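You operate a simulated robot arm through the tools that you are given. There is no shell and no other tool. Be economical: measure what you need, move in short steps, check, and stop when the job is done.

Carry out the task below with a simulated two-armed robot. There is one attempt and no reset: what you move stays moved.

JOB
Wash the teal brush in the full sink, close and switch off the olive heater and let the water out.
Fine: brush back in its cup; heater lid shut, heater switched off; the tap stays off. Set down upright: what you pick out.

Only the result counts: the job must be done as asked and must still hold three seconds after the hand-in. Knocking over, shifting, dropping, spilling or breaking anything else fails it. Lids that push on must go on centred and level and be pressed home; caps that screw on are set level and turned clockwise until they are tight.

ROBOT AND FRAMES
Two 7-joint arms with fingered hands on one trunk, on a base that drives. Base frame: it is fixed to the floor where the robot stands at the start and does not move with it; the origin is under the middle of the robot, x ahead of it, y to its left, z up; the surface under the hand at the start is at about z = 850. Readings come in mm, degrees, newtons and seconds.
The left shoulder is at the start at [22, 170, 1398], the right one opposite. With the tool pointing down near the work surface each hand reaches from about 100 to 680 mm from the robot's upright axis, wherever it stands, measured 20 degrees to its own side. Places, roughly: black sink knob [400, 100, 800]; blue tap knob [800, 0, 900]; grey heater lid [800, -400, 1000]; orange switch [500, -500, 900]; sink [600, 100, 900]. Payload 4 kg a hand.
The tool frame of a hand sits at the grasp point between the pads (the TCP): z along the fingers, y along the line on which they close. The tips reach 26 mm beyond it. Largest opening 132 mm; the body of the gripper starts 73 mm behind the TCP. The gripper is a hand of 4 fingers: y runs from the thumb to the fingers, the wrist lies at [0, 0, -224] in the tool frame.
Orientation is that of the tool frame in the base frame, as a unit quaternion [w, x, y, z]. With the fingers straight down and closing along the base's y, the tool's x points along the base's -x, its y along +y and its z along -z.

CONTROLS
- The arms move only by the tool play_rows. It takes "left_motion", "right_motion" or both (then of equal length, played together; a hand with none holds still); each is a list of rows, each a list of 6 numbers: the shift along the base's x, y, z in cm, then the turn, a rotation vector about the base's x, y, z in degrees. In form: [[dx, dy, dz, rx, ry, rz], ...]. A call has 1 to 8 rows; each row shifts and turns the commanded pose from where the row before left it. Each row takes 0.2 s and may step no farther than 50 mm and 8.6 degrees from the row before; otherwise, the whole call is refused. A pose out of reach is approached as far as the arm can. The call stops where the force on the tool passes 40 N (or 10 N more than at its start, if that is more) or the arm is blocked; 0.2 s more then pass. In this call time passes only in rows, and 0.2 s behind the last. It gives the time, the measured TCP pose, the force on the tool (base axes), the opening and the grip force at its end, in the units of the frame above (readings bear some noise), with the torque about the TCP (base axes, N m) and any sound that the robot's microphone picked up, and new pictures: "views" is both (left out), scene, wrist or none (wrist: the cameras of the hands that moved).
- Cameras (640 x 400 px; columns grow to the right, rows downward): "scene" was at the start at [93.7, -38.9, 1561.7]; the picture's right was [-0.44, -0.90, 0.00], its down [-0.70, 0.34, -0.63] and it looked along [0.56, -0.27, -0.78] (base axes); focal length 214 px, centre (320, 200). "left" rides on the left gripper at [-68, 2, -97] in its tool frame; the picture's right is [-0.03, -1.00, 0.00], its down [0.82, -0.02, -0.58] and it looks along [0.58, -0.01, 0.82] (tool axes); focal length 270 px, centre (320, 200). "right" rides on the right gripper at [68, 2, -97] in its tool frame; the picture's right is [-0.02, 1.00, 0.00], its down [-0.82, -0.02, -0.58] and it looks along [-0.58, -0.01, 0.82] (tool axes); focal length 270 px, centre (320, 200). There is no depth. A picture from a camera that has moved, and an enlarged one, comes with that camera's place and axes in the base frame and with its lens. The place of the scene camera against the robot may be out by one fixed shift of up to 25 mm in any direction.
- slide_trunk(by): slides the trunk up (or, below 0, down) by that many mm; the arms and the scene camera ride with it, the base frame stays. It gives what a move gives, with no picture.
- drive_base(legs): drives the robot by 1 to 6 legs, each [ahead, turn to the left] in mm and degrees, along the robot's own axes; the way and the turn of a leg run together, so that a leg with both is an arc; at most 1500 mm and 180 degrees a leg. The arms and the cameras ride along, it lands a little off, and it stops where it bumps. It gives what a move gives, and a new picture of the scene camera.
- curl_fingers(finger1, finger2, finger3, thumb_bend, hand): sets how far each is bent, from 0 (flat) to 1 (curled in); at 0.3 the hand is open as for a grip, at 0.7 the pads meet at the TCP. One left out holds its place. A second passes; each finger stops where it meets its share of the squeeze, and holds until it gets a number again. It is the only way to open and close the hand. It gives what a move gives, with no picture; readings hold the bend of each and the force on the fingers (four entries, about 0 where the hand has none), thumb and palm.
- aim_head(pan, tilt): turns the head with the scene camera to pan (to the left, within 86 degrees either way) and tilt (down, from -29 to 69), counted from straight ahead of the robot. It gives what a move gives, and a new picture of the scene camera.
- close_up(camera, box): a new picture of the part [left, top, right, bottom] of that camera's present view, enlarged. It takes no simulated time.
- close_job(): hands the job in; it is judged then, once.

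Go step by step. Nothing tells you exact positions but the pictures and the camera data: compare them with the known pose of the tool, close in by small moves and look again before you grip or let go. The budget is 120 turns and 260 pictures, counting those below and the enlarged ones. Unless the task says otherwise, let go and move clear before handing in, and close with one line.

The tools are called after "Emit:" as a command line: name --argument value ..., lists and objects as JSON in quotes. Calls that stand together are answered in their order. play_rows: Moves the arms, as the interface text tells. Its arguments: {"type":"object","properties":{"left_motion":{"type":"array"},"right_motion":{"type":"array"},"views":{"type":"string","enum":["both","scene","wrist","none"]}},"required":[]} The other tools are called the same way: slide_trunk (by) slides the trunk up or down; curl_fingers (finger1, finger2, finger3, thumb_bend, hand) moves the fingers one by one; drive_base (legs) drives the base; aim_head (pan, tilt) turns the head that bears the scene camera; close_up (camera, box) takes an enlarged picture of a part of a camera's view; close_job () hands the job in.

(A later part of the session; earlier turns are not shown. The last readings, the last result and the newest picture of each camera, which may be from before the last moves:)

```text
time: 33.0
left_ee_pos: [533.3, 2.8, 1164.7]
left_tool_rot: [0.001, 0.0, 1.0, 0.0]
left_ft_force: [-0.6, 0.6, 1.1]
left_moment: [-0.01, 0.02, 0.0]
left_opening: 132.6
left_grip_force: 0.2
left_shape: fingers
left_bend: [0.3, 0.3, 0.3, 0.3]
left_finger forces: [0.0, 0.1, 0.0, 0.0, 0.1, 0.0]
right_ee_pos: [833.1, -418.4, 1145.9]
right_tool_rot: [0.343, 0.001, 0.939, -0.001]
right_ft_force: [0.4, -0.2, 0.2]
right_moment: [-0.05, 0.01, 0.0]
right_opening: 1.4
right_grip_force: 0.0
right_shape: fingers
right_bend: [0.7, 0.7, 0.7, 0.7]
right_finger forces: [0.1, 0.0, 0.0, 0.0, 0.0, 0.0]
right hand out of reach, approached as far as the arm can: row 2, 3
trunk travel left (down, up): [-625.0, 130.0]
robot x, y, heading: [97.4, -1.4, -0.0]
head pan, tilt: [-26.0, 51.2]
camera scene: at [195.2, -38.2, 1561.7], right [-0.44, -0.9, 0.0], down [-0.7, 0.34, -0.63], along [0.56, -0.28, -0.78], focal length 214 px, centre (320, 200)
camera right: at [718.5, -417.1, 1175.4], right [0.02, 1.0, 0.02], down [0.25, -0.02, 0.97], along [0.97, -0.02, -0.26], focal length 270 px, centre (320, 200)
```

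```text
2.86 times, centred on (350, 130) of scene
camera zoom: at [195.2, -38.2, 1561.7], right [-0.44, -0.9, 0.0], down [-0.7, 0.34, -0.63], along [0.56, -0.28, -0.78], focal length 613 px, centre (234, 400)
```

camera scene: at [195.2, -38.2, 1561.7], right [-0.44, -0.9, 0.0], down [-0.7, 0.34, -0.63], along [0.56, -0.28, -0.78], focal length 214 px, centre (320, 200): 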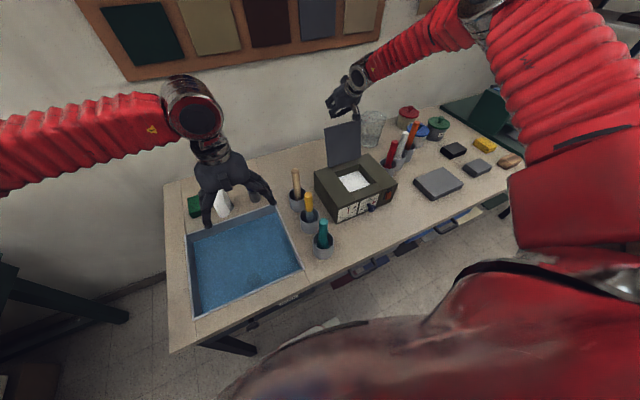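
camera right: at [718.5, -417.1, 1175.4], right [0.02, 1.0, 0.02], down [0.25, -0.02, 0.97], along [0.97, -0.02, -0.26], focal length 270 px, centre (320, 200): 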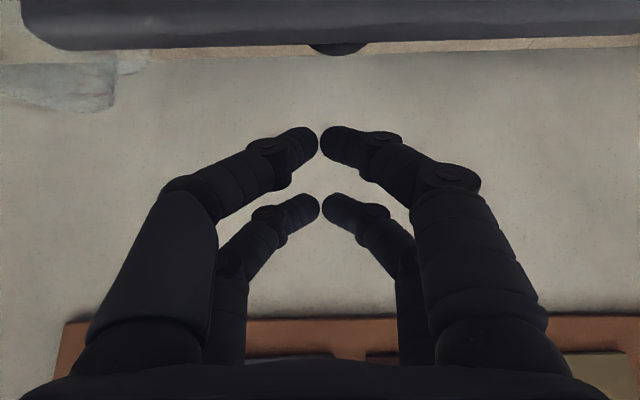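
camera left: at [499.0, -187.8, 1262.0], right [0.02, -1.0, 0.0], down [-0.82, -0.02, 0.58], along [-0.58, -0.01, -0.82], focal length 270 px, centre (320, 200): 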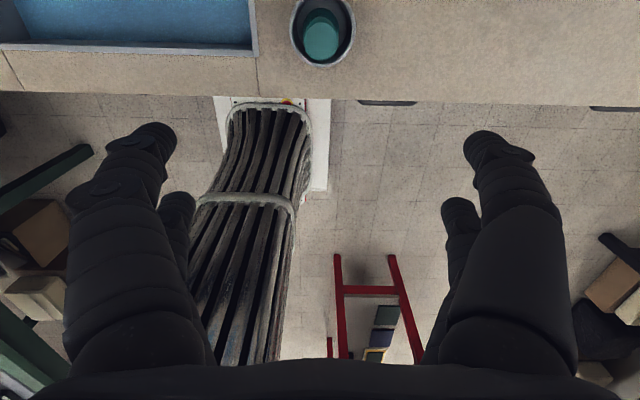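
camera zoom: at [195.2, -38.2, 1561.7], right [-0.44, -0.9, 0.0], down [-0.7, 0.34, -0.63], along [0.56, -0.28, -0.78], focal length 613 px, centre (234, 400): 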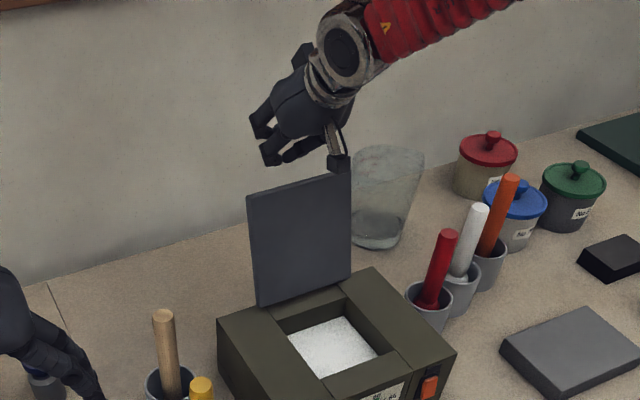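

The wrist view shows the lid's edge just ahead, with a knob on its outer face. I'll lower the trunk 30 mm so the fingers drop behind the edge.

Emit:
slide_trunk --by -30

Emit:
close_up --camera "scene" --box '[300, 60, 400, 200]'

Emit:
close_up --camera "right" --box '[0, 0, 640, 400]'

```text
time: 33.7
left_ee_pos: [533.4, 3.3, 1135.6]
left_tool_rot: [0.0, 0.0, 1.0, 0.001]
left_ft_force: [0.1, 0.2, 0.3]
left_moment: [0.02, 0.03, 0.03]
left_opening: 132.9
left_grip_force: 0.0
left_shape: fingers
left_bend: [0.3, 0.3, 0.3, 0.3]
left_finger forces: [0.1, 0.1, 0.0, 0.0, 0.1, 0.0]
right_ee_pos: [833.3, -420.5, 1116.2]
right_tool_rot: [0.342, 0.0, 0.94, 0.0]
right_ft_force: [0.1, -0.1, 1.0]
right_moment: [0.02, -0.01, 0.0]
right_opening: 1.4
right_grip_force: 0.0
right_shape: fingers
right_bend: [0.7, 0.7, 0.7, 0.7]
right_finger forces: [0.1, 0.0, 0.0, 0.0, 0.0, 0.0]
trunk travel left (down, up): [-595.0, 160.0]
robot x, y, heading: [99.1, -0.4, -0.1]
head pan, tilt: [-26.0, 51.2]
```

```text
2.86 times, centred on (350, 130) of scene
camera zoom: at [195.3, -38.9, 1531.7], right [-0.44, -0.9, 0.0], down [-0.7, 0.34, -0.63], along [0.56, -0.27, -0.78], focal length 613 px, centre (234, 400)
```

zoom: 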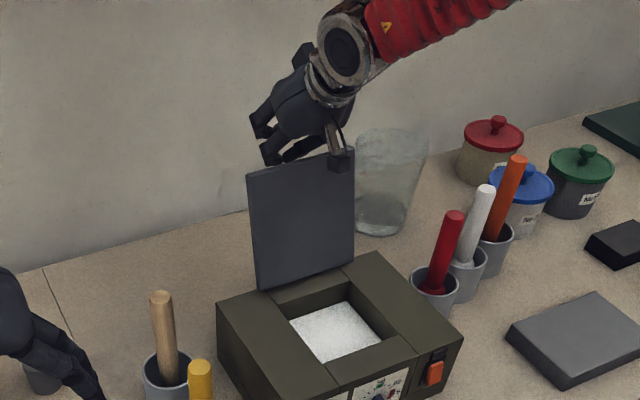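

```text
1.00 times, centred on (320, 200) of right (not enlarged: the box is as wide or as high as the picture)
camera zoom: at [718.3, -417.6, 1146.1], right [0.02, 1.0, 0.02], down [0.25, -0.02, 0.97], along [0.97, -0.02, -0.25], focal length 270 px, centre (320, 200)
```

zoom: 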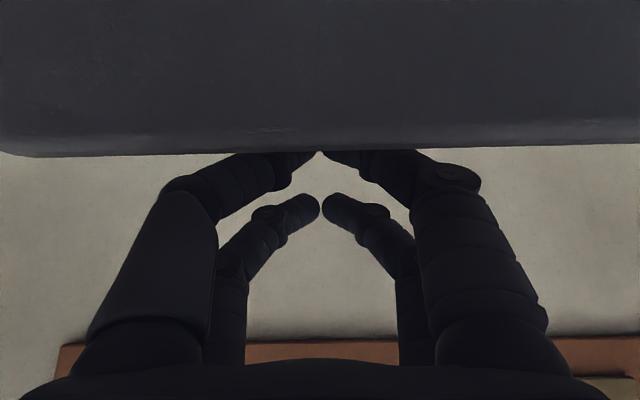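

The fingers are behind the lid with the camera in front. I'll pull toward the robot while rising slightly.

Emit:
play_rows --right_motion '[[-1.5, 0, 0.3, 0, 0, 0], [-1.5, 0, 0.5, 0, 0, 0], [-1.5, 0, 0.6, 0, 0, 0], [-1.2, 0, 0.6, 0, 0, 0]]'

Emit:
close_up --camera "scene" --box '[300, 60, 400, 200]'

```text
time: 34.7
left_ee_pos: [534.8, 2.1, 1134.7]
left_tool_rot: [0.0, 0.0, 1.0, 0.001]
left_ft_force: [-0.6, -0.2, -0.2]
left_moment: [0.0, 0.0, 0.0]
left_opening: 132.6
left_grip_force: 0.0
left_shape: fingers
left_bend: [0.3, 0.3, 0.3, 0.3]
left_finger forces: [0.1, 0.0, 0.1, 0.0, 0.0, 0.0]
right_ee_pos: [775.0, -419.3, 1135.7]
right_tool_rot: [0.342, 0.001, 0.94, 0.0]
right_ft_force: [-0.5, -0.2, 1.1]
right_moment: [0.02, -0.01, 0.01]
right_opening: 1.1
right_grip_force: 0.2
right_shape: fingers
right_bend: [0.7, 0.7, 0.7, 0.7]
right_finger forces: [0.1, 0.1, 0.1, 0.1, 0.1, 0.1]
trunk travel left (down, up): [-595.0, 160.0]
robot x, y, heading: [99.1, -3.2, -0.1]
head pan, tilt: [-26.0, 51.2]
camera scene: at [195.3, -38.8, 1531.7], right [-0.44, -0.9, 0.0], down [-0.7, 0.34, -0.63], along [0.56, -0.27, -0.78], focal length 214 px, centre (320, 200)
camera right: at [660.9, -417.1, 1165.6], right [0.02, 1.0, 0.02], down [0.25, -0.02, 0.97], along [0.97, -0.02, -0.26], focal length 270 px, centre (320, 200)
```

scene: 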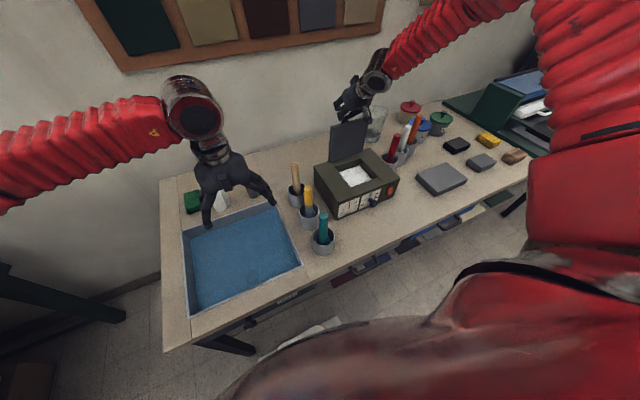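
right: 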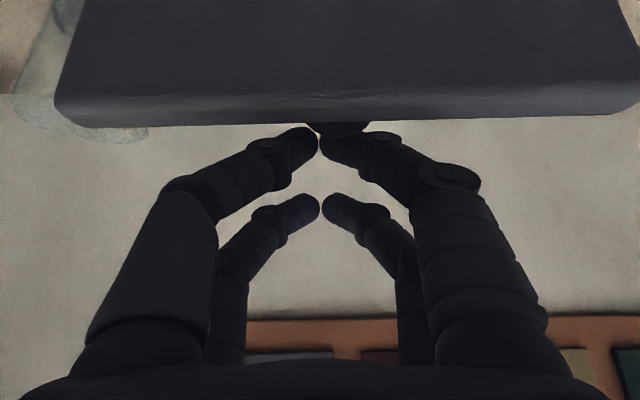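

```text
2.86 times, centred on (350, 130) of scene
camera zoom: at [195.3, -38.8, 1531.7], right [-0.44, -0.9, 0.0], down [-0.7, 0.34, -0.63], along [0.56, -0.27, -0.78], focal length 613 px, centre (234, 400)
```

zoom: 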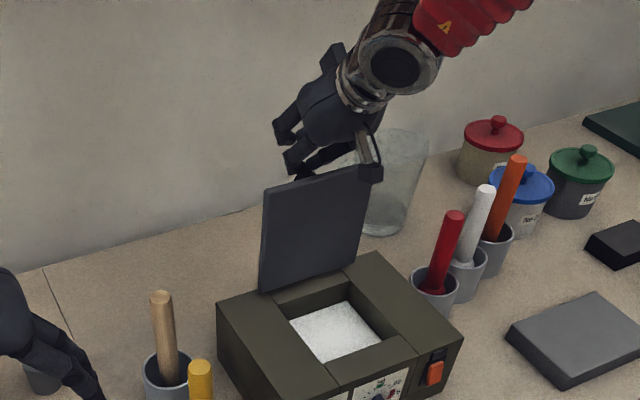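

The lid is following easily and is near vertical. I'll continue pulling.

Emit:
play_rows --right_motion '[[-1.5, 0, 0.3, 0, 0, 0], [-1.5, 0, 0.3, 0, 0, 0], [-1.5, 0, 0.2, 0, 0, 0]]'

Emit:
close_up --camera "scene" --box '[300, 80, 400, 220]'

```text
time: 35.5
left_ee_pos: [532.1, 3.2, 1135.2]
left_tool_rot: [0.0, 0.0, 1.0, 0.0]
left_ft_force: [-1.1, 0.3, 0.6]
left_moment: [0.0, -0.01, 0.01]
left_opening: 132.5
left_grip_force: 0.1
left_shape: fingers
left_bend: [0.3, 0.3, 0.3, 0.3]
left_finger forces: [0.0, 0.0, 0.1, 0.0, 0.1, 0.1]
right_ee_pos: [730.1, -418.4, 1144.3]
right_tool_rot: [0.342, 0.001, 0.94, 0.0]
right_ft_force: [0.4, -1.2, 0.6]
right_moment: [0.0, -0.02, 0.0]
right_opening: 1.2
right_grip_force: 0.1
right_shape: fingers
right_bend: [0.7, 0.7, 0.7, 0.7]
right_finger forces: [0.0, 0.0, 0.0, 0.0, 0.0, 0.0]
trunk travel left (down, up): [-595.0, 160.0]
robot x, y, heading: [100.3, -3.5, -0.0]
head pan, tilt: [-26.0, 51.2]
camera scene: at [195.1, -39.2, 1531.7], right [-0.44, -0.9, 0.0], down [-0.7, 0.34, -0.63], along [0.56, -0.27, -0.78], focal length 214 px, centre (320, 200)
camera right: at [616.1, -417.6, 1173.5], right [0.02, 1.0, 0.02], down [0.25, -0.02, 0.97], along [0.97, -0.02, -0.25], focal length 270 px, centre (320, 200)
```

scene: 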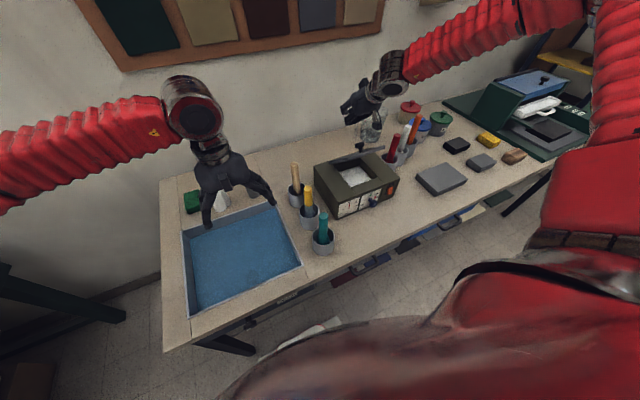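
right: 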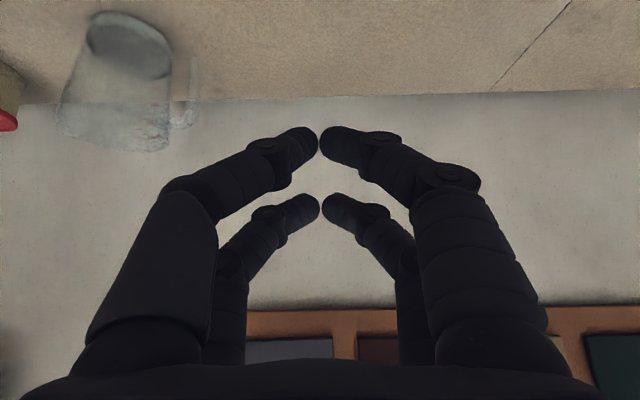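

```text
2.86 times, centred on (350, 150) of scene
camera zoom: at [195.1, -39.2, 1531.7], right [-0.44, -0.9, 0.0], down [-0.7, 0.34, -0.63], along [0.56, -0.27, -0.78], focal length 613 px, centre (234, 343)
```

zoom: 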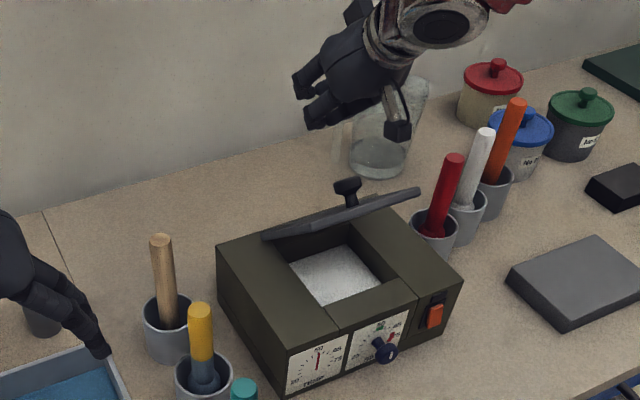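

The lid has passed vertical and is swinging shut. I'll raise the right hand clear, draw it back and look.

Emit:
play_rows --right_motion '[[0, 0, 3, 0, 0, 0], [-4, 0, 2, 0, 5, 0], [-4, 0, 2, 0, 5, 0], [-4, 0, 2, 0, 5, 0], [-4, 0, 0, 0, 5, 0], [-4, 0, 0, 0, 5, 0]]'

Emit:
close_up --camera "scene" --box '[300, 100, 420, 230]'

```text
time: 36.9
left_ee_pos: [532.3, 2.6, 1134.6]
left_tool_rot: [0.0, 0.0, 1.0, -0.001]
left_ft_force: [-0.1, 0.4, 0.3]
left_moment: [0.0, 0.0, 0.03]
left_opening: 132.9
left_grip_force: 0.0
left_shape: fingers
left_bend: [0.3, 0.3, 0.3, 0.3]
left_finger forces: [0.0, 0.0, 0.0, 0.0, 0.0, 0.0]
right_ee_pos: [530.5, -419.8, 1235.8]
right_tool_rot: [0.13, 0.001, 0.992, 0.0]
right_ft_force: [-0.1, -0.9, 0.4]
right_moment: [-0.04, -0.03, -0.02]
right_opening: 1.2
right_grip_force: 0.0
right_shape: fingers
right_bend: [0.7, 0.7, 0.7, 0.7]
right_finger forces: [0.1, 0.0, 0.0, 0.0, 0.0, 0.0]
trunk travel left (down, up): [-595.0, 160.0]
robot x, y, heading: [101.4, -0.8, 0.2]
head pan, tilt: [-26.0, 51.2]
camera scene: at [194.3, -38.6, 1531.8], right [-0.44, -0.9, 0.0], down [-0.7, 0.34, -0.63], along [0.56, -0.27, -0.78], focal length 214 px, centre (320, 200)
camera right: at [438.4, -417.7, 1310.6], right [0.03, 1.0, 0.01], down [0.64, -0.02, 0.77], along [0.77, -0.02, -0.64], focal length 270 px, centre (320, 200)
```

scene: 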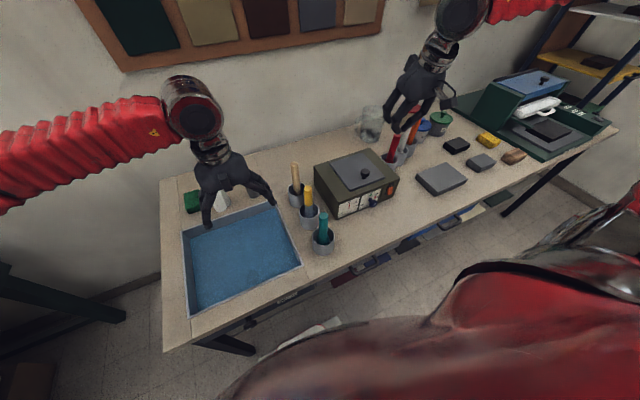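
right: 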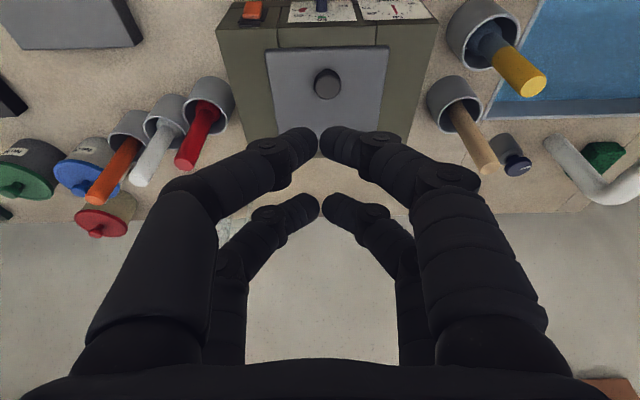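

```text
3.08 times, centred on (360, 165) of scene
camera zoom: at [194.3, -38.6, 1531.8], right [-0.44, -0.9, 0.0], down [-0.7, 0.34, -0.63], along [0.56, -0.27, -0.78], focal length 660 px, centre (197, 308)
```

zoom: 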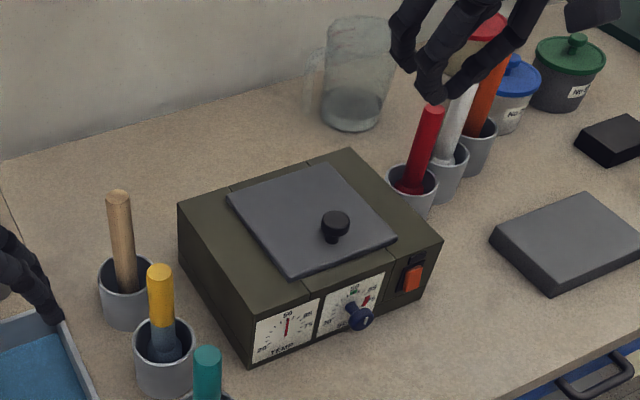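

The lid lies shut. Now the switch: I'll look at it closely from both cameras.

Emit:
close_up --camera "right" --box '[220, 0, 340, 60]'

Emit:
close_up --camera "scene" --box '[360, 175, 400, 215]'

```text
5.33 times, centred on (280, 30) of right
camera zoom: at [438.4, -417.7, 1310.6], right [0.03, 1.0, 0.01], down [0.64, -0.02, 0.77], along [0.77, -0.02, -0.64], focal length 1442 px, centre (533, 1107)
```

zoom: 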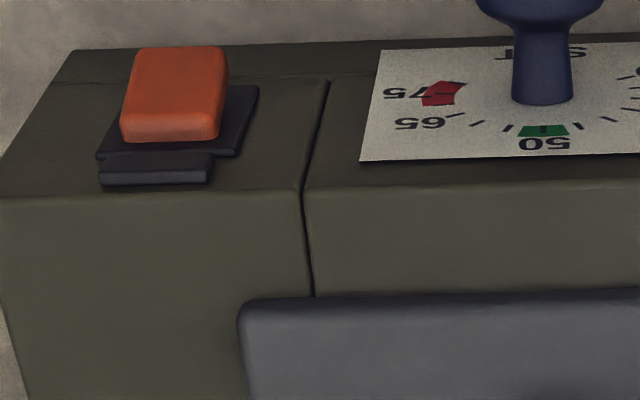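

```text
10.00 times, centred on (380, 195) of scene
camera zoom: at [194.3, -38.6, 1531.8], right [-0.44, -0.9, 0.0], down [-0.7, 0.34, -0.63], along [0.56, -0.27, -0.78], focal length 2145 px, centre (-280, 250)
```

zoom: 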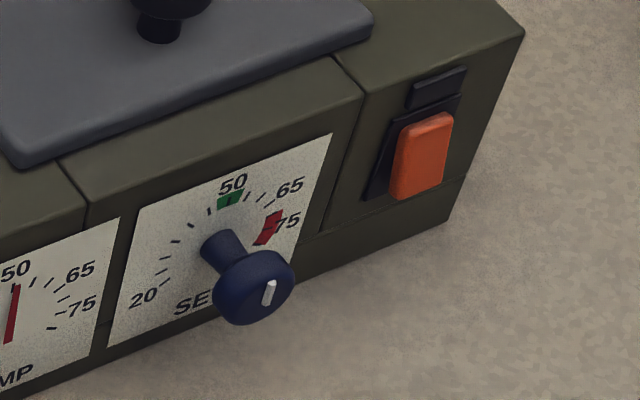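

The switch is at about (542, -502, 919), and it looks like a rocker. I'll bend three right fingers in, leave one as a pointer, and lower the hand in front for a level look.

Emit:
curl_fingers --hand "right" --finger1 0.7 --finger2 1.0 --finger3 1.0 --thumb_bend 1.0

Emit:
play_rows --right_motion '[[-0.5, -1, -3.9, 0, -4.4, 0], [-0.5, -1, -3.9, 0, -4.4, 0], [-0.5, -1, -3.9, 0, -4.4, 0], [-0.5, -1, -3.9, 0, -4.4, 0], [-0.5, -1, -3.9, 0, -4.4, 0], [-0.5, -1, -3.9, 0, -4.4, 0], [-0.5, -1, -3.9, 0, -4.4, 0], [-0.5, -1, -3.9, 0, -4.4, 0]]'

```text
time: 37.9
left_ee_pos: [533.4, 2.7, 1135.0]
left_tool_rot: [0.0, 0.0, 1.0, 0.001]
left_ft_force: [0.1, -0.6, 0.6]
left_moment: [0.06, 0.02, 0.04]
left_opening: 132.7
left_grip_force: 0.1
left_shape: fingers
left_bend: [0.3, 0.3, 0.3, 0.3]
left_finger forces: [0.0, 0.1, 0.0, 0.0, 0.0, 0.0]
right_ee_pos: [530.9, -419.1, 1234.2]
right_tool_rot: [0.131, 0.001, 0.991, 0.0]
right_ft_force: [0.1, 0.5, 0.5]
right_moment: [0.0, 0.0, 0.01]
right_opening: 20.0
right_grip_force: 0.1
right_shape: fingers
right_bend: [0.66, 0.76, 0.76, 0.96]
right_finger forces: [0.1, 0.0, 0.0, 0.0, 0.1, 0.0]
trunk travel left (down, up): [-595.0, 160.0]
robot x, y, heading: [102.6, 0.0, -0.1]
head pan, tilt: [-26.0, 51.2]
```

```text
time: 39.9
left_ee_pos: [535.1, 2.1, 1134.7]
left_tool_rot: [-0.001, 0.0, 1.0, 0.0]
left_ft_force: [0.8, 0.1, -0.8]
left_moment: [-0.04, 0.03, -0.02]
left_opening: 132.5
left_grip_force: 0.0
left_shape: fingers
left_bend: [0.3, 0.3, 0.3, 0.3]
left_finger forces: [0.0, 0.0, 0.0, 0.0, 0.0, 0.0]
right_ee_pos: [352.0, -565.8, 957.1]
right_tool_rot: [0.289, -0.028, 0.955, -0.062]
right_ft_force: [0.3, 0.7, 0.2]
right_moment: [0.04, 0.02, 0.0]
right_opening: 22.0
right_grip_force: 0.1
right_shape: fingers
right_bend: [0.66, 0.85, 0.85, 0.97]
right_finger forces: [0.0, 0.1, 0.0, 0.0, 0.0, 0.0]
right hand out of reach, approached as far as the arm can: row 7, 8
trunk travel left (down, up): [-595.0, 160.0]
robot x, y, heading: [101.2, -1.0, 0.1]
head pan, tilt: [-26.0, 51.2]
stopped in row 8 (right hand): the arm was blocked; the commanded pose is now the measured one
camera scene: at [197.7, -39.9, 1531.5], right [-0.44, -0.9, 0.0], down [-0.7, 0.34, -0.63], along [0.56, -0.27, -0.78], focal length 214 px, centre (320, 200)
camera right: at [241.9, -560.9, 998.2], right [0.01, 0.99, -0.12], down [0.36, 0.11, 0.93], along [0.93, -0.05, -0.35], focal length 270 px, centre (320, 200)
```

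scene: 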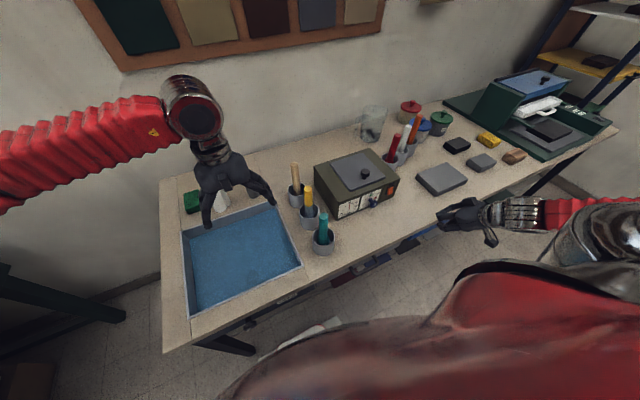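
right: 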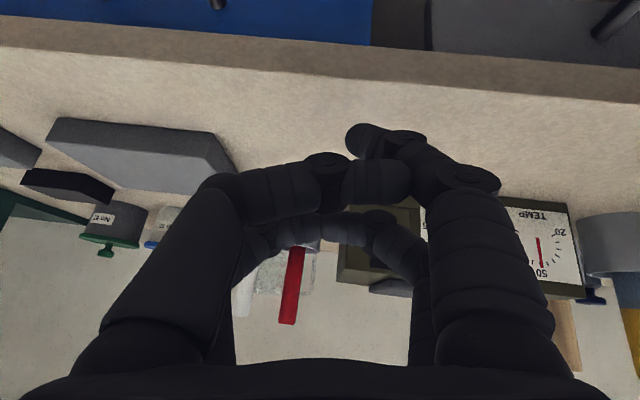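

The right arm got too near the body. I'll drive back 130 mm to give it room.

Emit:
drive_base --legs '[[-130, 0]]'

Emit:
play_rows --right_motion '[[3, 0, 0, 0, 0, 0], [3, 0, 0, 0, 0, 0]]' --views "wrist"

```text
time: 41.2
left_ee_pos: [400.2, 1.8, 1135.2]
left_tool_rot: [0.001, 0.002, 1.0, -0.001]
left_ft_force: [-0.1, -0.1, 0.4]
left_moment: [-0.01, -0.04, 0.04]
left_opening: 132.6
left_grip_force: 0.0
left_shape: fingers
left_bend: [0.3, 0.3, 0.3, 0.3]
left_finger forces: [0.0, 0.0, 0.0, 0.1, 0.1, 0.1]
right_ee_pos: [217.8, -566.0, 958.0]
right_tool_rot: [0.291, -0.027, 0.954, -0.063]
right_ft_force: [0.2, -0.3, 0.1]
right_moment: [0.0, -0.02, 0.01]
right_opening: 22.8
right_grip_force: 0.1
right_shape: fingers
right_bend: [0.66, 0.97, 0.97, 0.98]
right_finger forces: [0.0, 0.0, 0.0, 0.1, 0.0, 0.1]
trunk travel left (down, up): [-595.0, 160.0]
robot x, y, heading: [-30.2, 3.8, -0.3]
head pan, tilt: [-26.0, 51.2]
camera scene: at [61.4, -39.0, 1531.8], right [-0.44, -0.9, 0.0], down [-0.7, 0.34, -0.63], along [0.56, -0.28, -0.78], focal length 214 px, centre (320, 200)
```

scene: 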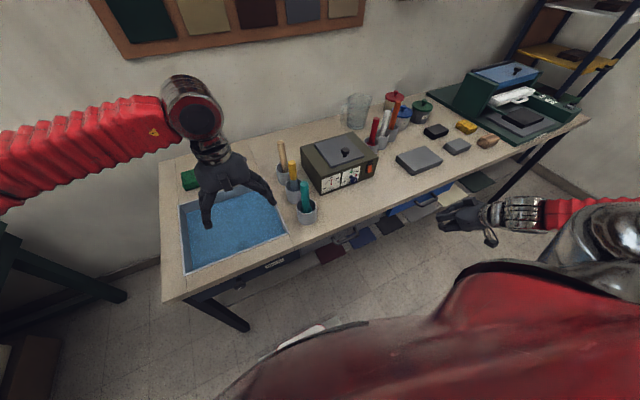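

```text
time: 41.8
left_ee_pos: [401.1, 2.3, 1135.4]
left_tool_rot: [0.0, 0.001, 1.0, 0.001]
left_ft_force: [0.5, -1.0, -0.7]
left_moment: [-0.02, 0.0, 0.0]
left_opening: 132.7
left_grip_force: 0.1
left_shape: fingers
left_bend: [0.3, 0.3, 0.3, 0.3]
left_finger forces: [0.1, 0.0, 0.0, 0.0, 0.1, 0.1]
right_ee_pos: [278.6, -566.2, 957.2]
right_tool_rot: [0.29, -0.025, 0.954, -0.064]
right_ft_force: [-0.1, -0.7, 0.5]
right_moment: [-0.01, -0.03, -0.02]
right_opening: 23.1
right_grip_force: 0.0
right_shape: fingers
right_bend: [0.66, 0.97, 0.97, 0.98]
right_finger forces: [0.1, 0.0, 0.0, 0.0, 0.1, 0.0]
trunk travel left (down, up): [-595.0, 160.0]
robot x, y, heading: [-29.8, 1.3, -0.2]
head pan, tilt: [-26.0, 51.2]
camera right: at [167.1, -560.2, 999.4], right [0.01, 0.99, -0.12], down [0.36, 0.11, 0.93], along [0.93, -0.05, -0.35], focal length 270 px, centre (320, 200)
```

right: 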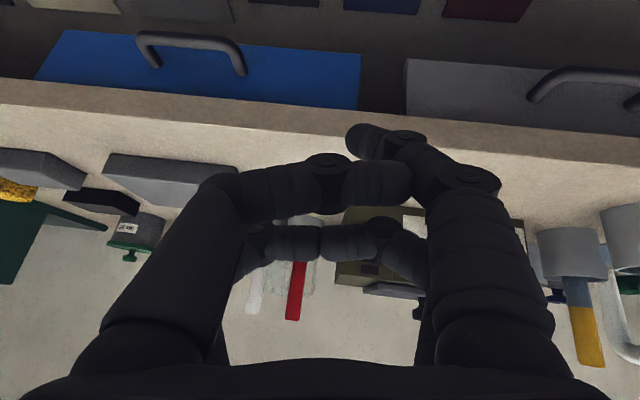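

There's room now. I'll straighten the roll, open the fingers so the camera can see between them, and move in front of the switch.

Emit:
curl_fingers --hand "right" --finger1 0.3 --finger2 0.3 --finger3 0.3 --thumb_bend 0.3

Emit:
play_rows --right_motion '[[2, 1, 0, 7.8, 0, 0], [4, 1.5, 0, 0, 0, 0], [4.5, 1.5, 0, 0, -3, 0], [4.5, 1.5, 0, 0, -4, 0], [4, 1, 0, 0, -4, 0]]' --views "wrist"

```text
time: 42.8
left_ee_pos: [402.4, 2.0, 1134.6]
left_tool_rot: [0.0, 0.001, 1.0, 0.0]
left_ft_force: [0.4, 0.7, -0.4]
left_moment: [0.02, -0.03, 0.01]
left_opening: 132.6
left_grip_force: 0.1
left_shape: fingers
left_bend: [0.3, 0.3, 0.3, 0.3]
left_finger forces: [0.0, 0.0, 0.0, 0.1, 0.0, 0.0]
right_ee_pos: [278.2, -566.2, 957.9]
right_tool_rot: [0.29, -0.026, 0.955, -0.063]
right_ft_force: [0.3, 1.0, 0.7]
right_moment: [0.02, 0.03, 0.0]
right_opening: 132.3
right_grip_force: 0.0
right_shape: fingers
right_bend: [0.3, 0.3, 0.3, 0.3]
right_finger forces: [0.0, 0.0, 0.0, 0.0, 0.1, 0.1]
trunk travel left (down, up): [-595.0, 160.0]
robot x, y, heading: [-31.8, 2.9, 0.1]
head pan, tilt: [-26.0, 51.2]
```

```text
time: 44.0
left_ee_pos: [402.6, 2.0, 1135.5]
left_tool_rot: [0.0, 0.0, 1.0, 0.0]
left_ft_force: [-0.1, 0.3, -0.4]
left_moment: [-0.02, -0.04, 0.03]
left_opening: 132.7
left_grip_force: 0.1
left_shape: fingers
left_bend: [0.3, 0.3, 0.3, 0.3]
left_finger forces: [0.1, 0.0, 0.1, 0.1, 0.0, 0.0]
right_ee_pos: [468.9, -500.2, 957.2]
right_tool_rot: [0.381, -0.006, 0.925, 0.001]
right_ft_force: [0.1, 0.1, 0.4]
right_moment: [0.01, 0.02, -0.04]
right_opening: 132.7
right_grip_force: 0.0
right_shape: fingers
right_bend: [0.3, 0.3, 0.3, 0.3]
right_finger forces: [0.0, 0.0, 0.0, 0.0, 0.0, 0.0]
trunk travel left (down, up): [-595.0, 160.0]
robot x, y, heading: [-31.5, 3.7, -0.3]
head pan, tilt: [-26.0, 51.2]
camera right: at [351.8, -500.2, 976.9], right [0.01, 1.0, 0.02], down [0.17, -0.02, 0.99], along [0.99, 0.0, -0.17], focal length 270 px, centre (320, 200)
```

right: 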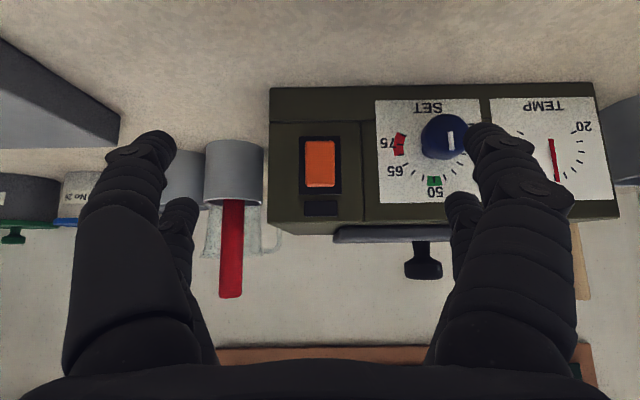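

Emit:
close_up --camera "right" --box '[260, 75, 400, 240]'

```text
2.42 times, centred on (330, 158) of right
camera zoom: at [351.8, -500.2, 976.9], right [0.01, 1.0, 0.02], down [0.17, -0.02, 0.99], along [0.99, 0.0, -0.17], focal length 655 px, centre (296, 303)
```

zoom: 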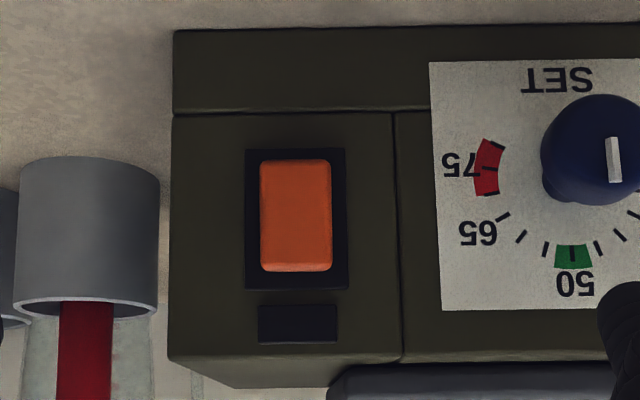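

The switch looks like a rocker in a frame. I'll take an oblique view from the right side to see which end sticks out.

Emit:
play_rows --right_motion '[[-1, -3.3, 0, 0, 0, 0], [0, -3.3, -1, 0, 0, 0]]' --views "none"

Emit:
close_up --camera "right" --box '[350, 100, 470, 220]'

Emit:
close_up --camera "scene" --box '[350, 155, 385, 190]'

```text
time: 44.6
left_ee_pos: [402.9, 1.8, 1135.6]
left_tool_rot: [0.001, 0.0, 1.0, 0.0]
left_ft_force: [0.2, 1.0, 0.8]
left_moment: [-0.01, 0.03, 0.0]
left_opening: 132.9
left_grip_force: 0.0
left_shape: fingers
left_bend: [0.3, 0.3, 0.3, 0.3]
left_finger forces: [0.1, 0.0, 0.0, 0.0, 0.0, 0.0]
right_ee_pos: [459.5, -566.5, 946.7]
right_tool_rot: [0.381, -0.006, 0.924, 0.001]
right_ft_force: [-0.7, -0.1, -1.1]
right_moment: [0.01, -0.02, 0.0]
right_opening: 132.6
right_grip_force: 0.0
right_shape: fingers
right_bend: [0.3, 0.3, 0.3, 0.3]
right_finger forces: [0.2, 0.0, 0.0, 0.0, 0.0, 0.1]
trunk travel left (down, up): [-595.0, 160.0]
robot x, y, heading: [-29.3, -4.5, -0.3]
head pan, tilt: [-26.0, 51.2]
```

```text
3.33 times, centred on (410, 160) of right
camera zoom: at [341.9, -566.4, 967.1], right [0.01, 1.0, 0.01], down [0.17, -0.02, 0.99], along [0.99, 0.0, -0.17], focal length 901 px, centre (20, 333)
```

zoom: 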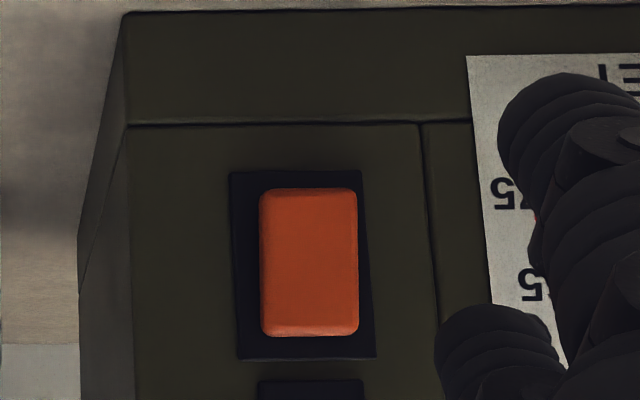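

```text
11.43 times, centred on (368, 172) of scene
camera zoom: at [64.7, -39.3, 1531.6], right [-0.44, -0.9, 0.0], down [-0.7, 0.34, -0.63], along [0.56, -0.28, -0.78], focal length 2451 px, centre (-223, 514)
```

zoom: 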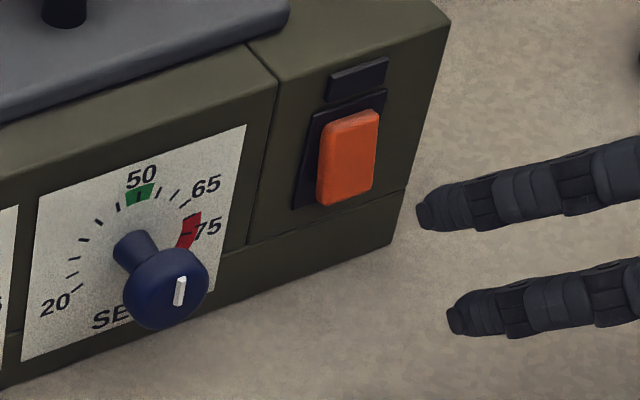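

The rocker's lower end sticks out by about 8 mm and its top is in, so it is on with the top pressed; I'll push the lower end. The upper +y fingertip is already at y ≈ -498, so I'll lower it to z ≈ 903 and approach.

Emit:
play_rows --right_motion '[[0, 0, -2, 0, 0, 0], [1, 0, -1.9, 0, 0, 0], [1.5, 0, 0, 0, 0, 0]]'

Emit:
close_up --camera "scene" --box '[340, 150, 400, 210]'

Emit:
close_up --camera "right" --box '[360, 100, 560, 280]'

```text
time: 45.4
left_ee_pos: [401.7, 1.3, 1134.9]
left_tool_rot: [0.0, 0.001, 1.0, 0.0]
left_ft_force: [-0.8, -0.2, -0.3]
left_moment: [0.0, 0.02, 0.01]
left_opening: 132.5
left_grip_force: 0.1
left_shape: fingers
left_bend: [0.3, 0.3, 0.3, 0.3]
left_finger forces: [0.0, 0.0, 0.0, 0.1, 0.0, 0.1]
right_ee_pos: [484.0, -567.1, 908.5]
right_tool_rot: [0.382, -0.005, 0.924, 0.0]
right_ft_force: [0.2, -0.7, -0.1]
right_moment: [-0.01, 0.04, -0.01]
right_opening: 132.3
right_grip_force: 0.1
right_shape: fingers
right_bend: [0.3, 0.3, 0.3, 0.3]
right_finger forces: [0.0, 0.0, 0.0, 0.0, 0.0, 0.1]
trunk travel left (down, up): [-595.0, 160.0]
robot x, y, heading: [-30.6, -1.7, 0.0]
head pan, tilt: [-26.0, 51.2]
camera scene: at [64.3, -39.1, 1531.7], right [-0.44, -0.9, 0.0], down [-0.7, 0.34, -0.63], along [0.56, -0.28, -0.78], focal length 214 px, centre (320, 200)
camera right: at [366.6, -567.0, 927.8], right [0.01, 1.0, 0.01], down [0.17, -0.01, 0.99], along [0.99, 0.0, -0.17], focal length 270 px, centre (320, 200)
```

scene: 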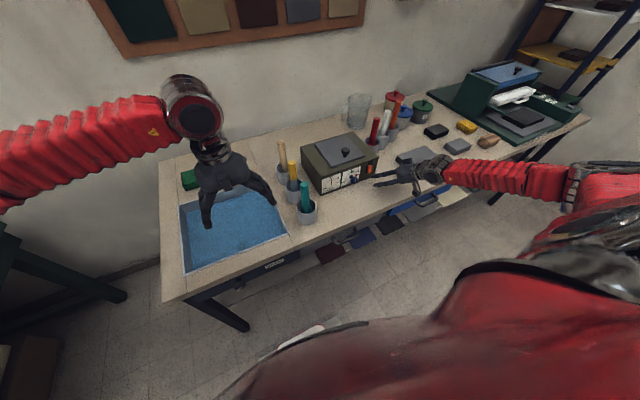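
right: 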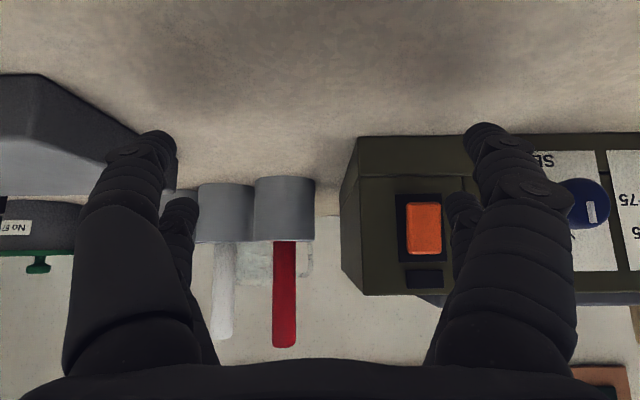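

```text
6.67 times, centred on (370, 180) of scene
camera zoom: at [64.3, -39.1, 1531.7], right [-0.44, -0.9, 0.0], down [-0.7, 0.34, -0.63], along [0.56, -0.28, -0.78], focal length 1430 px, centre (-13, 333)
```

zoom: 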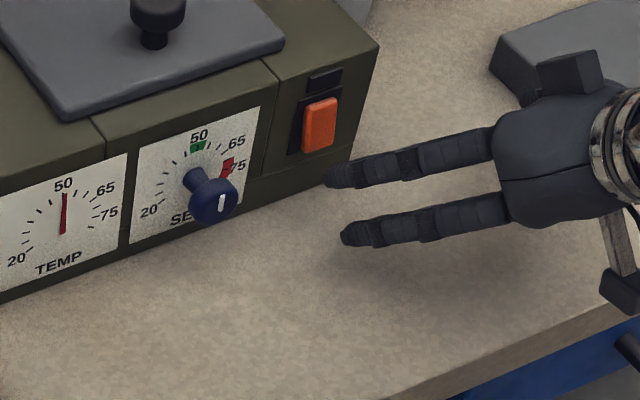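

```text
2.22 times, centred on (460, 190) of right
camera zoom: at [366.6, -567.0, 927.8], right [0.01, 1.0, 0.01], down [0.17, -0.01, 0.99], along [0.99, 0.0, -0.17], focal length 601 px, centre (9, 222)
```

zoom: 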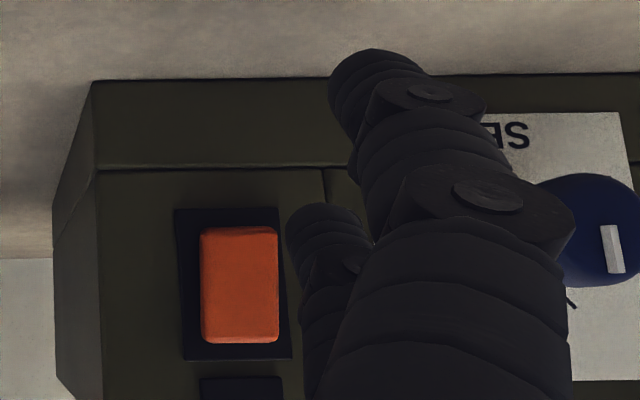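

The upper fingertip is around (510, -491, 903) and the rocker's lower end around (543, -499, 903). I'll nudge y by -7 mm and push forward gently.

Emit:
play_rows --right_motion '[[1, -0.7, 0.1, 0, 0, 0], [0.8, 0, 0, 0, 0, 0], [0.5, 0, 0, 0, 0, 0], [0.3, 0, 0, 0, 0, 0], [0.3, 0, 0, 0, 0, 0]]' --views "none"

Emit:
close_up --camera "scene" --box '[350, 155, 390, 195]'

Emit:
close_up --camera "right" --box '[360, 100, 560, 280]'

```text
time: 46.6
left_ee_pos: [401.8, 1.9, 1135.9]
left_tool_rot: [0.001, 0.001, 1.0, 0.001]
left_ft_force: [0.1, 1.0, -0.7]
left_moment: [0.01, -0.02, -0.01]
left_opening: 132.6
left_grip_force: 0.1
left_shape: fingers
left_bend: [0.3, 0.3, 0.3, 0.3]
left_finger forces: [0.0, 0.0, 0.0, 0.0, 0.0, 0.1]
right_ee_pos: [510.0, -576.5, 909.1]
right_tool_rot: [0.379, -0.007, 0.925, 0.0]
right_ft_force: [-16.3, -3.5, 0.0]
right_moment: [-0.03, 0.01, 1.23]
right_opening: 132.6
right_grip_force: 8.1
right_shape: fingers
right_bend: [0.3, 0.29, 0.3, 0.3]
right_finger forces: [0.0, 16.0, 0.0, 0.1, 0.0, 0.0]
trunk travel left (down, up): [-595.0, 160.0]
robot x, y, heading: [-29.9, 1.6, 0.0]
head pan, tilt: [-26.0, 51.2]
```

```text
10.00 times, centred on (370, 175) of scene
camera zoom: at [61.7, -39.6, 1531.8], right [-0.44, -0.9, 0.0], down [-0.7, 0.34, -0.63], along [0.56, -0.28, -0.78], focal length 2145 px, centre (-180, 450)
```

zoom: 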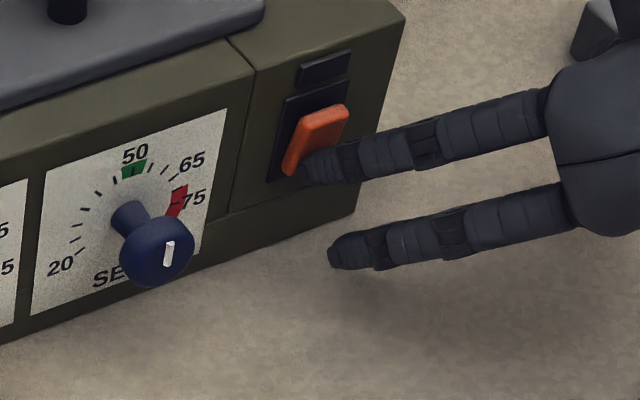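

```text
2.22 times, centred on (460, 190) of right
camera zoom: at [392.9, -575.2, 928.7], right [0.01, 1.0, 0.01], down [0.18, -0.01, 0.98], along [0.98, 0.0, -0.18], focal length 601 px, centre (9, 222)
```

zoom: 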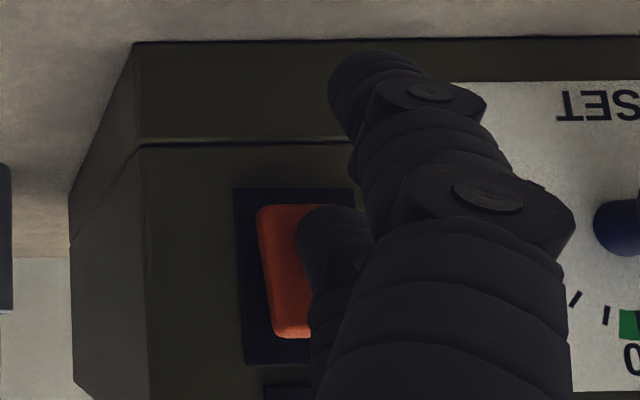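

The rocker has flipped: bottom in, top out. I'll back away and confirm.

Emit:
play_rows --right_motion '[[-1.5, 0, 0, 0, 0, 0], [-3, 0, 1, 0, 0, 0], [-3, 0, 3, 0, 0, 0], [-3, 0, 3, 0, 0, 0]]' --views "none"

Emit:
close_up --camera "scene" --box '[350, 155, 390, 195]'

Emit:
close_up --camera "right" --box '[320, 80, 480, 220]'

```text
time: 47.6
left_ee_pos: [399.8, 1.5, 1136.1]
left_tool_rot: [0.002, 0.001, 1.0, 0.0]
left_ft_force: [0.4, 0.0, 0.5]
left_moment: [0.03, -0.04, 0.01]
left_opening: 132.3
left_grip_force: 0.0
left_shape: fingers
left_bend: [0.3, 0.3, 0.3, 0.3]
left_finger forces: [0.0, 0.0, 0.0, 0.1, 0.0, 0.0]
right_ee_pos: [405.4, -573.2, 979.5]
right_tool_rot: [0.382, -0.006, 0.924, 0.002]
right_ft_force: [-0.8, -0.5, -0.9]
right_moment: [0.02, -0.1, 0.01]
right_opening: 132.7
right_grip_force: 0.0
right_shape: fingers
right_bend: [0.3, 0.3, 0.3, 0.3]
right_finger forces: [0.0, 0.0, 0.1, 0.0, 0.0, 0.0]
trunk travel left (down, up): [-595.0, 160.0]
robot x, y, heading: [-29.1, -2.3, -0.3]
head pan, tilt: [-26.0, 51.2]
```

```text
10.00 times, centred on (370, 175) of scene
camera zoom: at [61.4, -39.3, 1531.8], right [-0.44, -0.9, 0.0], down [-0.7, 0.34, -0.63], along [0.56, -0.28, -0.78], focal length 2145 px, centre (-180, 450)
```

zoom: 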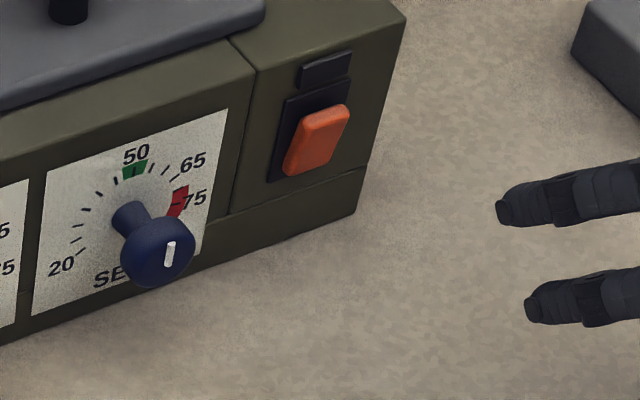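

```text
2.86 times, centred on (400, 150) of right
camera zoom: at [288.4, -572.7, 999.4], right [0.0, 1.0, 0.02], down [0.17, -0.02, 0.98], along [0.99, 0.0, -0.17], focal length 772 px, centre (91, 343)
```

zoom: 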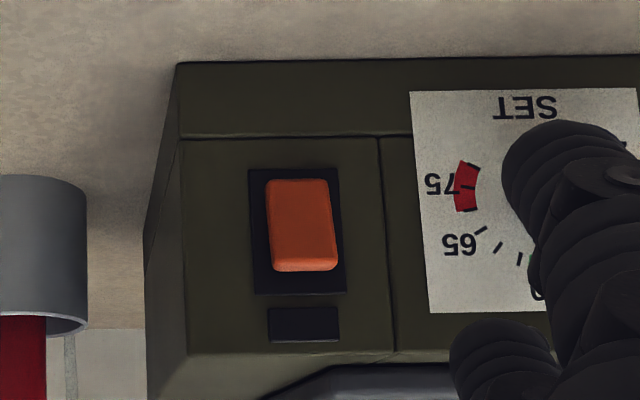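

The heater is shut and switched off. Next is the drain knob on the front panel: I'll back the base up 200 mm for room and aim the head at the knob.

Emit:
drive_base --legs '[[-200, 0]]'

Emit:
aim_head --pan 12 --tilt 45

```text
time: 49.2
left_ee_pos: [200.1, 2.4, 1136.5]
left_tool_rot: [0.001, 0.001, 1.0, 0.0]
left_ft_force: [-1.0, -0.2, 0.6]
left_moment: [0.01, -0.03, 0.01]
left_opening: 132.6
left_grip_force: 0.0
left_shape: fingers
left_bend: [0.3, 0.3, 0.3, 0.3]
left_finger forces: [0.1, 0.0, 0.1, 0.1, 0.1, 0.0]
right_ee_pos: [204.6, -572.8, 980.2]
right_tool_rot: [0.382, -0.006, 0.924, 0.0]
right_ft_force: [-0.1, 0.1, -0.1]
right_moment: [0.01, -0.01, 0.02]
right_opening: 132.8
right_grip_force: 0.0
right_shape: fingers
right_bend: [0.3, 0.3, 0.3, 0.3]
right_finger forces: [0.0, 0.0, 0.0, 0.1, 0.0, 0.0]
trunk travel left (down, up): [-595.0, 160.0]
robot x, y, heading: [-231.4, -0.0, -0.3]
head pan, tilt: [-26.0, 51.2]
camera scene: at [-138.7, -38.6, 1531.8], right [-0.44, -0.9, 0.0], down [-0.7, 0.34, -0.63], along [0.56, -0.28, -0.78], focal length 214 px, centre (320, 200)
```

scene: 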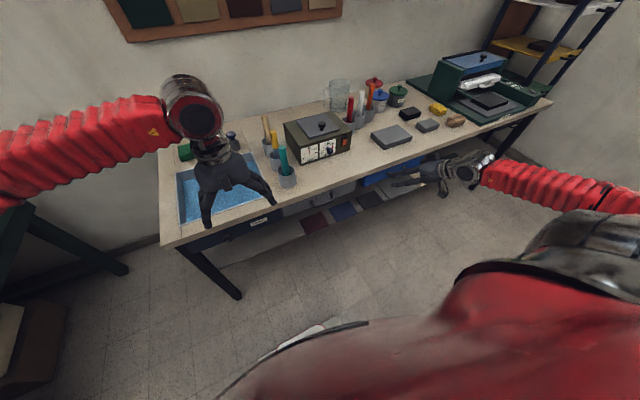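

```text
time: 50.3
left_ee_pos: [201.7, 2.7, 1136.1]
left_tool_rot: [0.0, 0.002, 1.0, 0.0]
left_ft_force: [-0.3, 0.1, -0.4]
left_moment: [0.02, 0.02, 0.03]
left_opening: 132.4
left_grip_force: 0.0
left_shape: fingers
left_bend: [0.3, 0.3, 0.3, 0.3]
left_finger forces: [0.0, 0.0, 0.0, 0.0, 0.0, 0.0]
right_ee_pos: [204.9, -574.0, 979.3]
right_tool_rot: [0.382, -0.005, 0.924, 0.0]
right_ft_force: [0.6, -0.2, 0.5]
right_moment: [-0.01, -0.02, -0.01]
right_opening: 132.9
right_grip_force: 0.0
right_shape: fingers
right_bend: [0.3, 0.3, 0.3, 0.3]
right_finger forces: [0.0, 0.1, 0.0, 0.0, 0.1, 0.0]
trunk travel left (down, up): [-595.0, 160.0]
robot x, y, heading: [-229.4, 4.1, -0.1]
head pan, tilt: [12.0, 45.0]
camera scene: at [-125.9, 11.4, 1540.2], right [0.2, -0.98, 0.0], down [-0.69, -0.14, -0.71], along [0.69, 0.14, -0.71], focal length 214 px, centre (320, 200)
```

scene: 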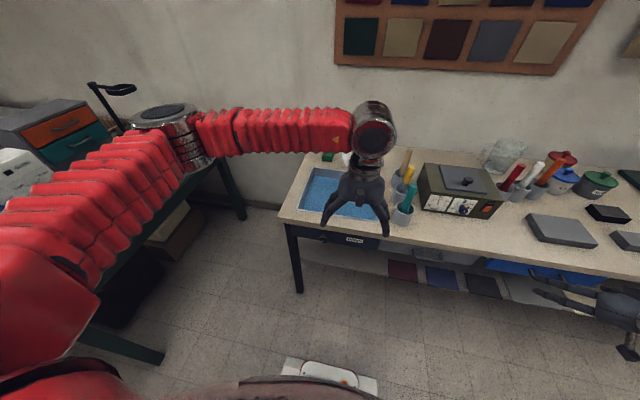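

Emit:
close_up --camera "scene" --box '[280, 200, 400, 280]'

Emit:
close_up --camera "scene" --box '[305, 220, 345, 250]'

```text
5.00 times, centred on (340, 240) of scene
camera zoom: at [-125.9, 11.4, 1540.2], right [0.2, -0.98, 0.0], down [-0.69, -0.14, -0.71], along [0.69, 0.14, -0.71], focal length 1072 px, centre (220, 0)
```

zoom: 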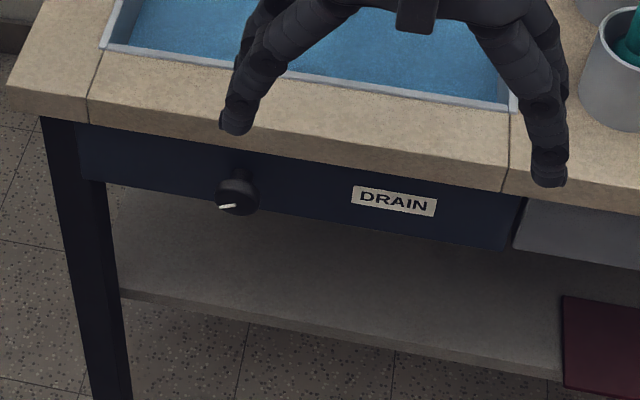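

```text
13.33 times, centred on (325, 235) of scene
camera zoom: at [-125.9, 11.4, 1540.2], right [0.2, -0.98, 0.0], down [-0.69, -0.14, -0.71], along [0.69, 0.14, -0.71], focal length 2860 px, centre (253, -267)
```

zoom: 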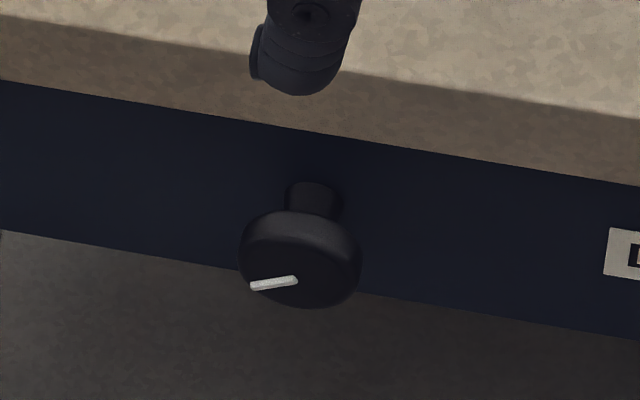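

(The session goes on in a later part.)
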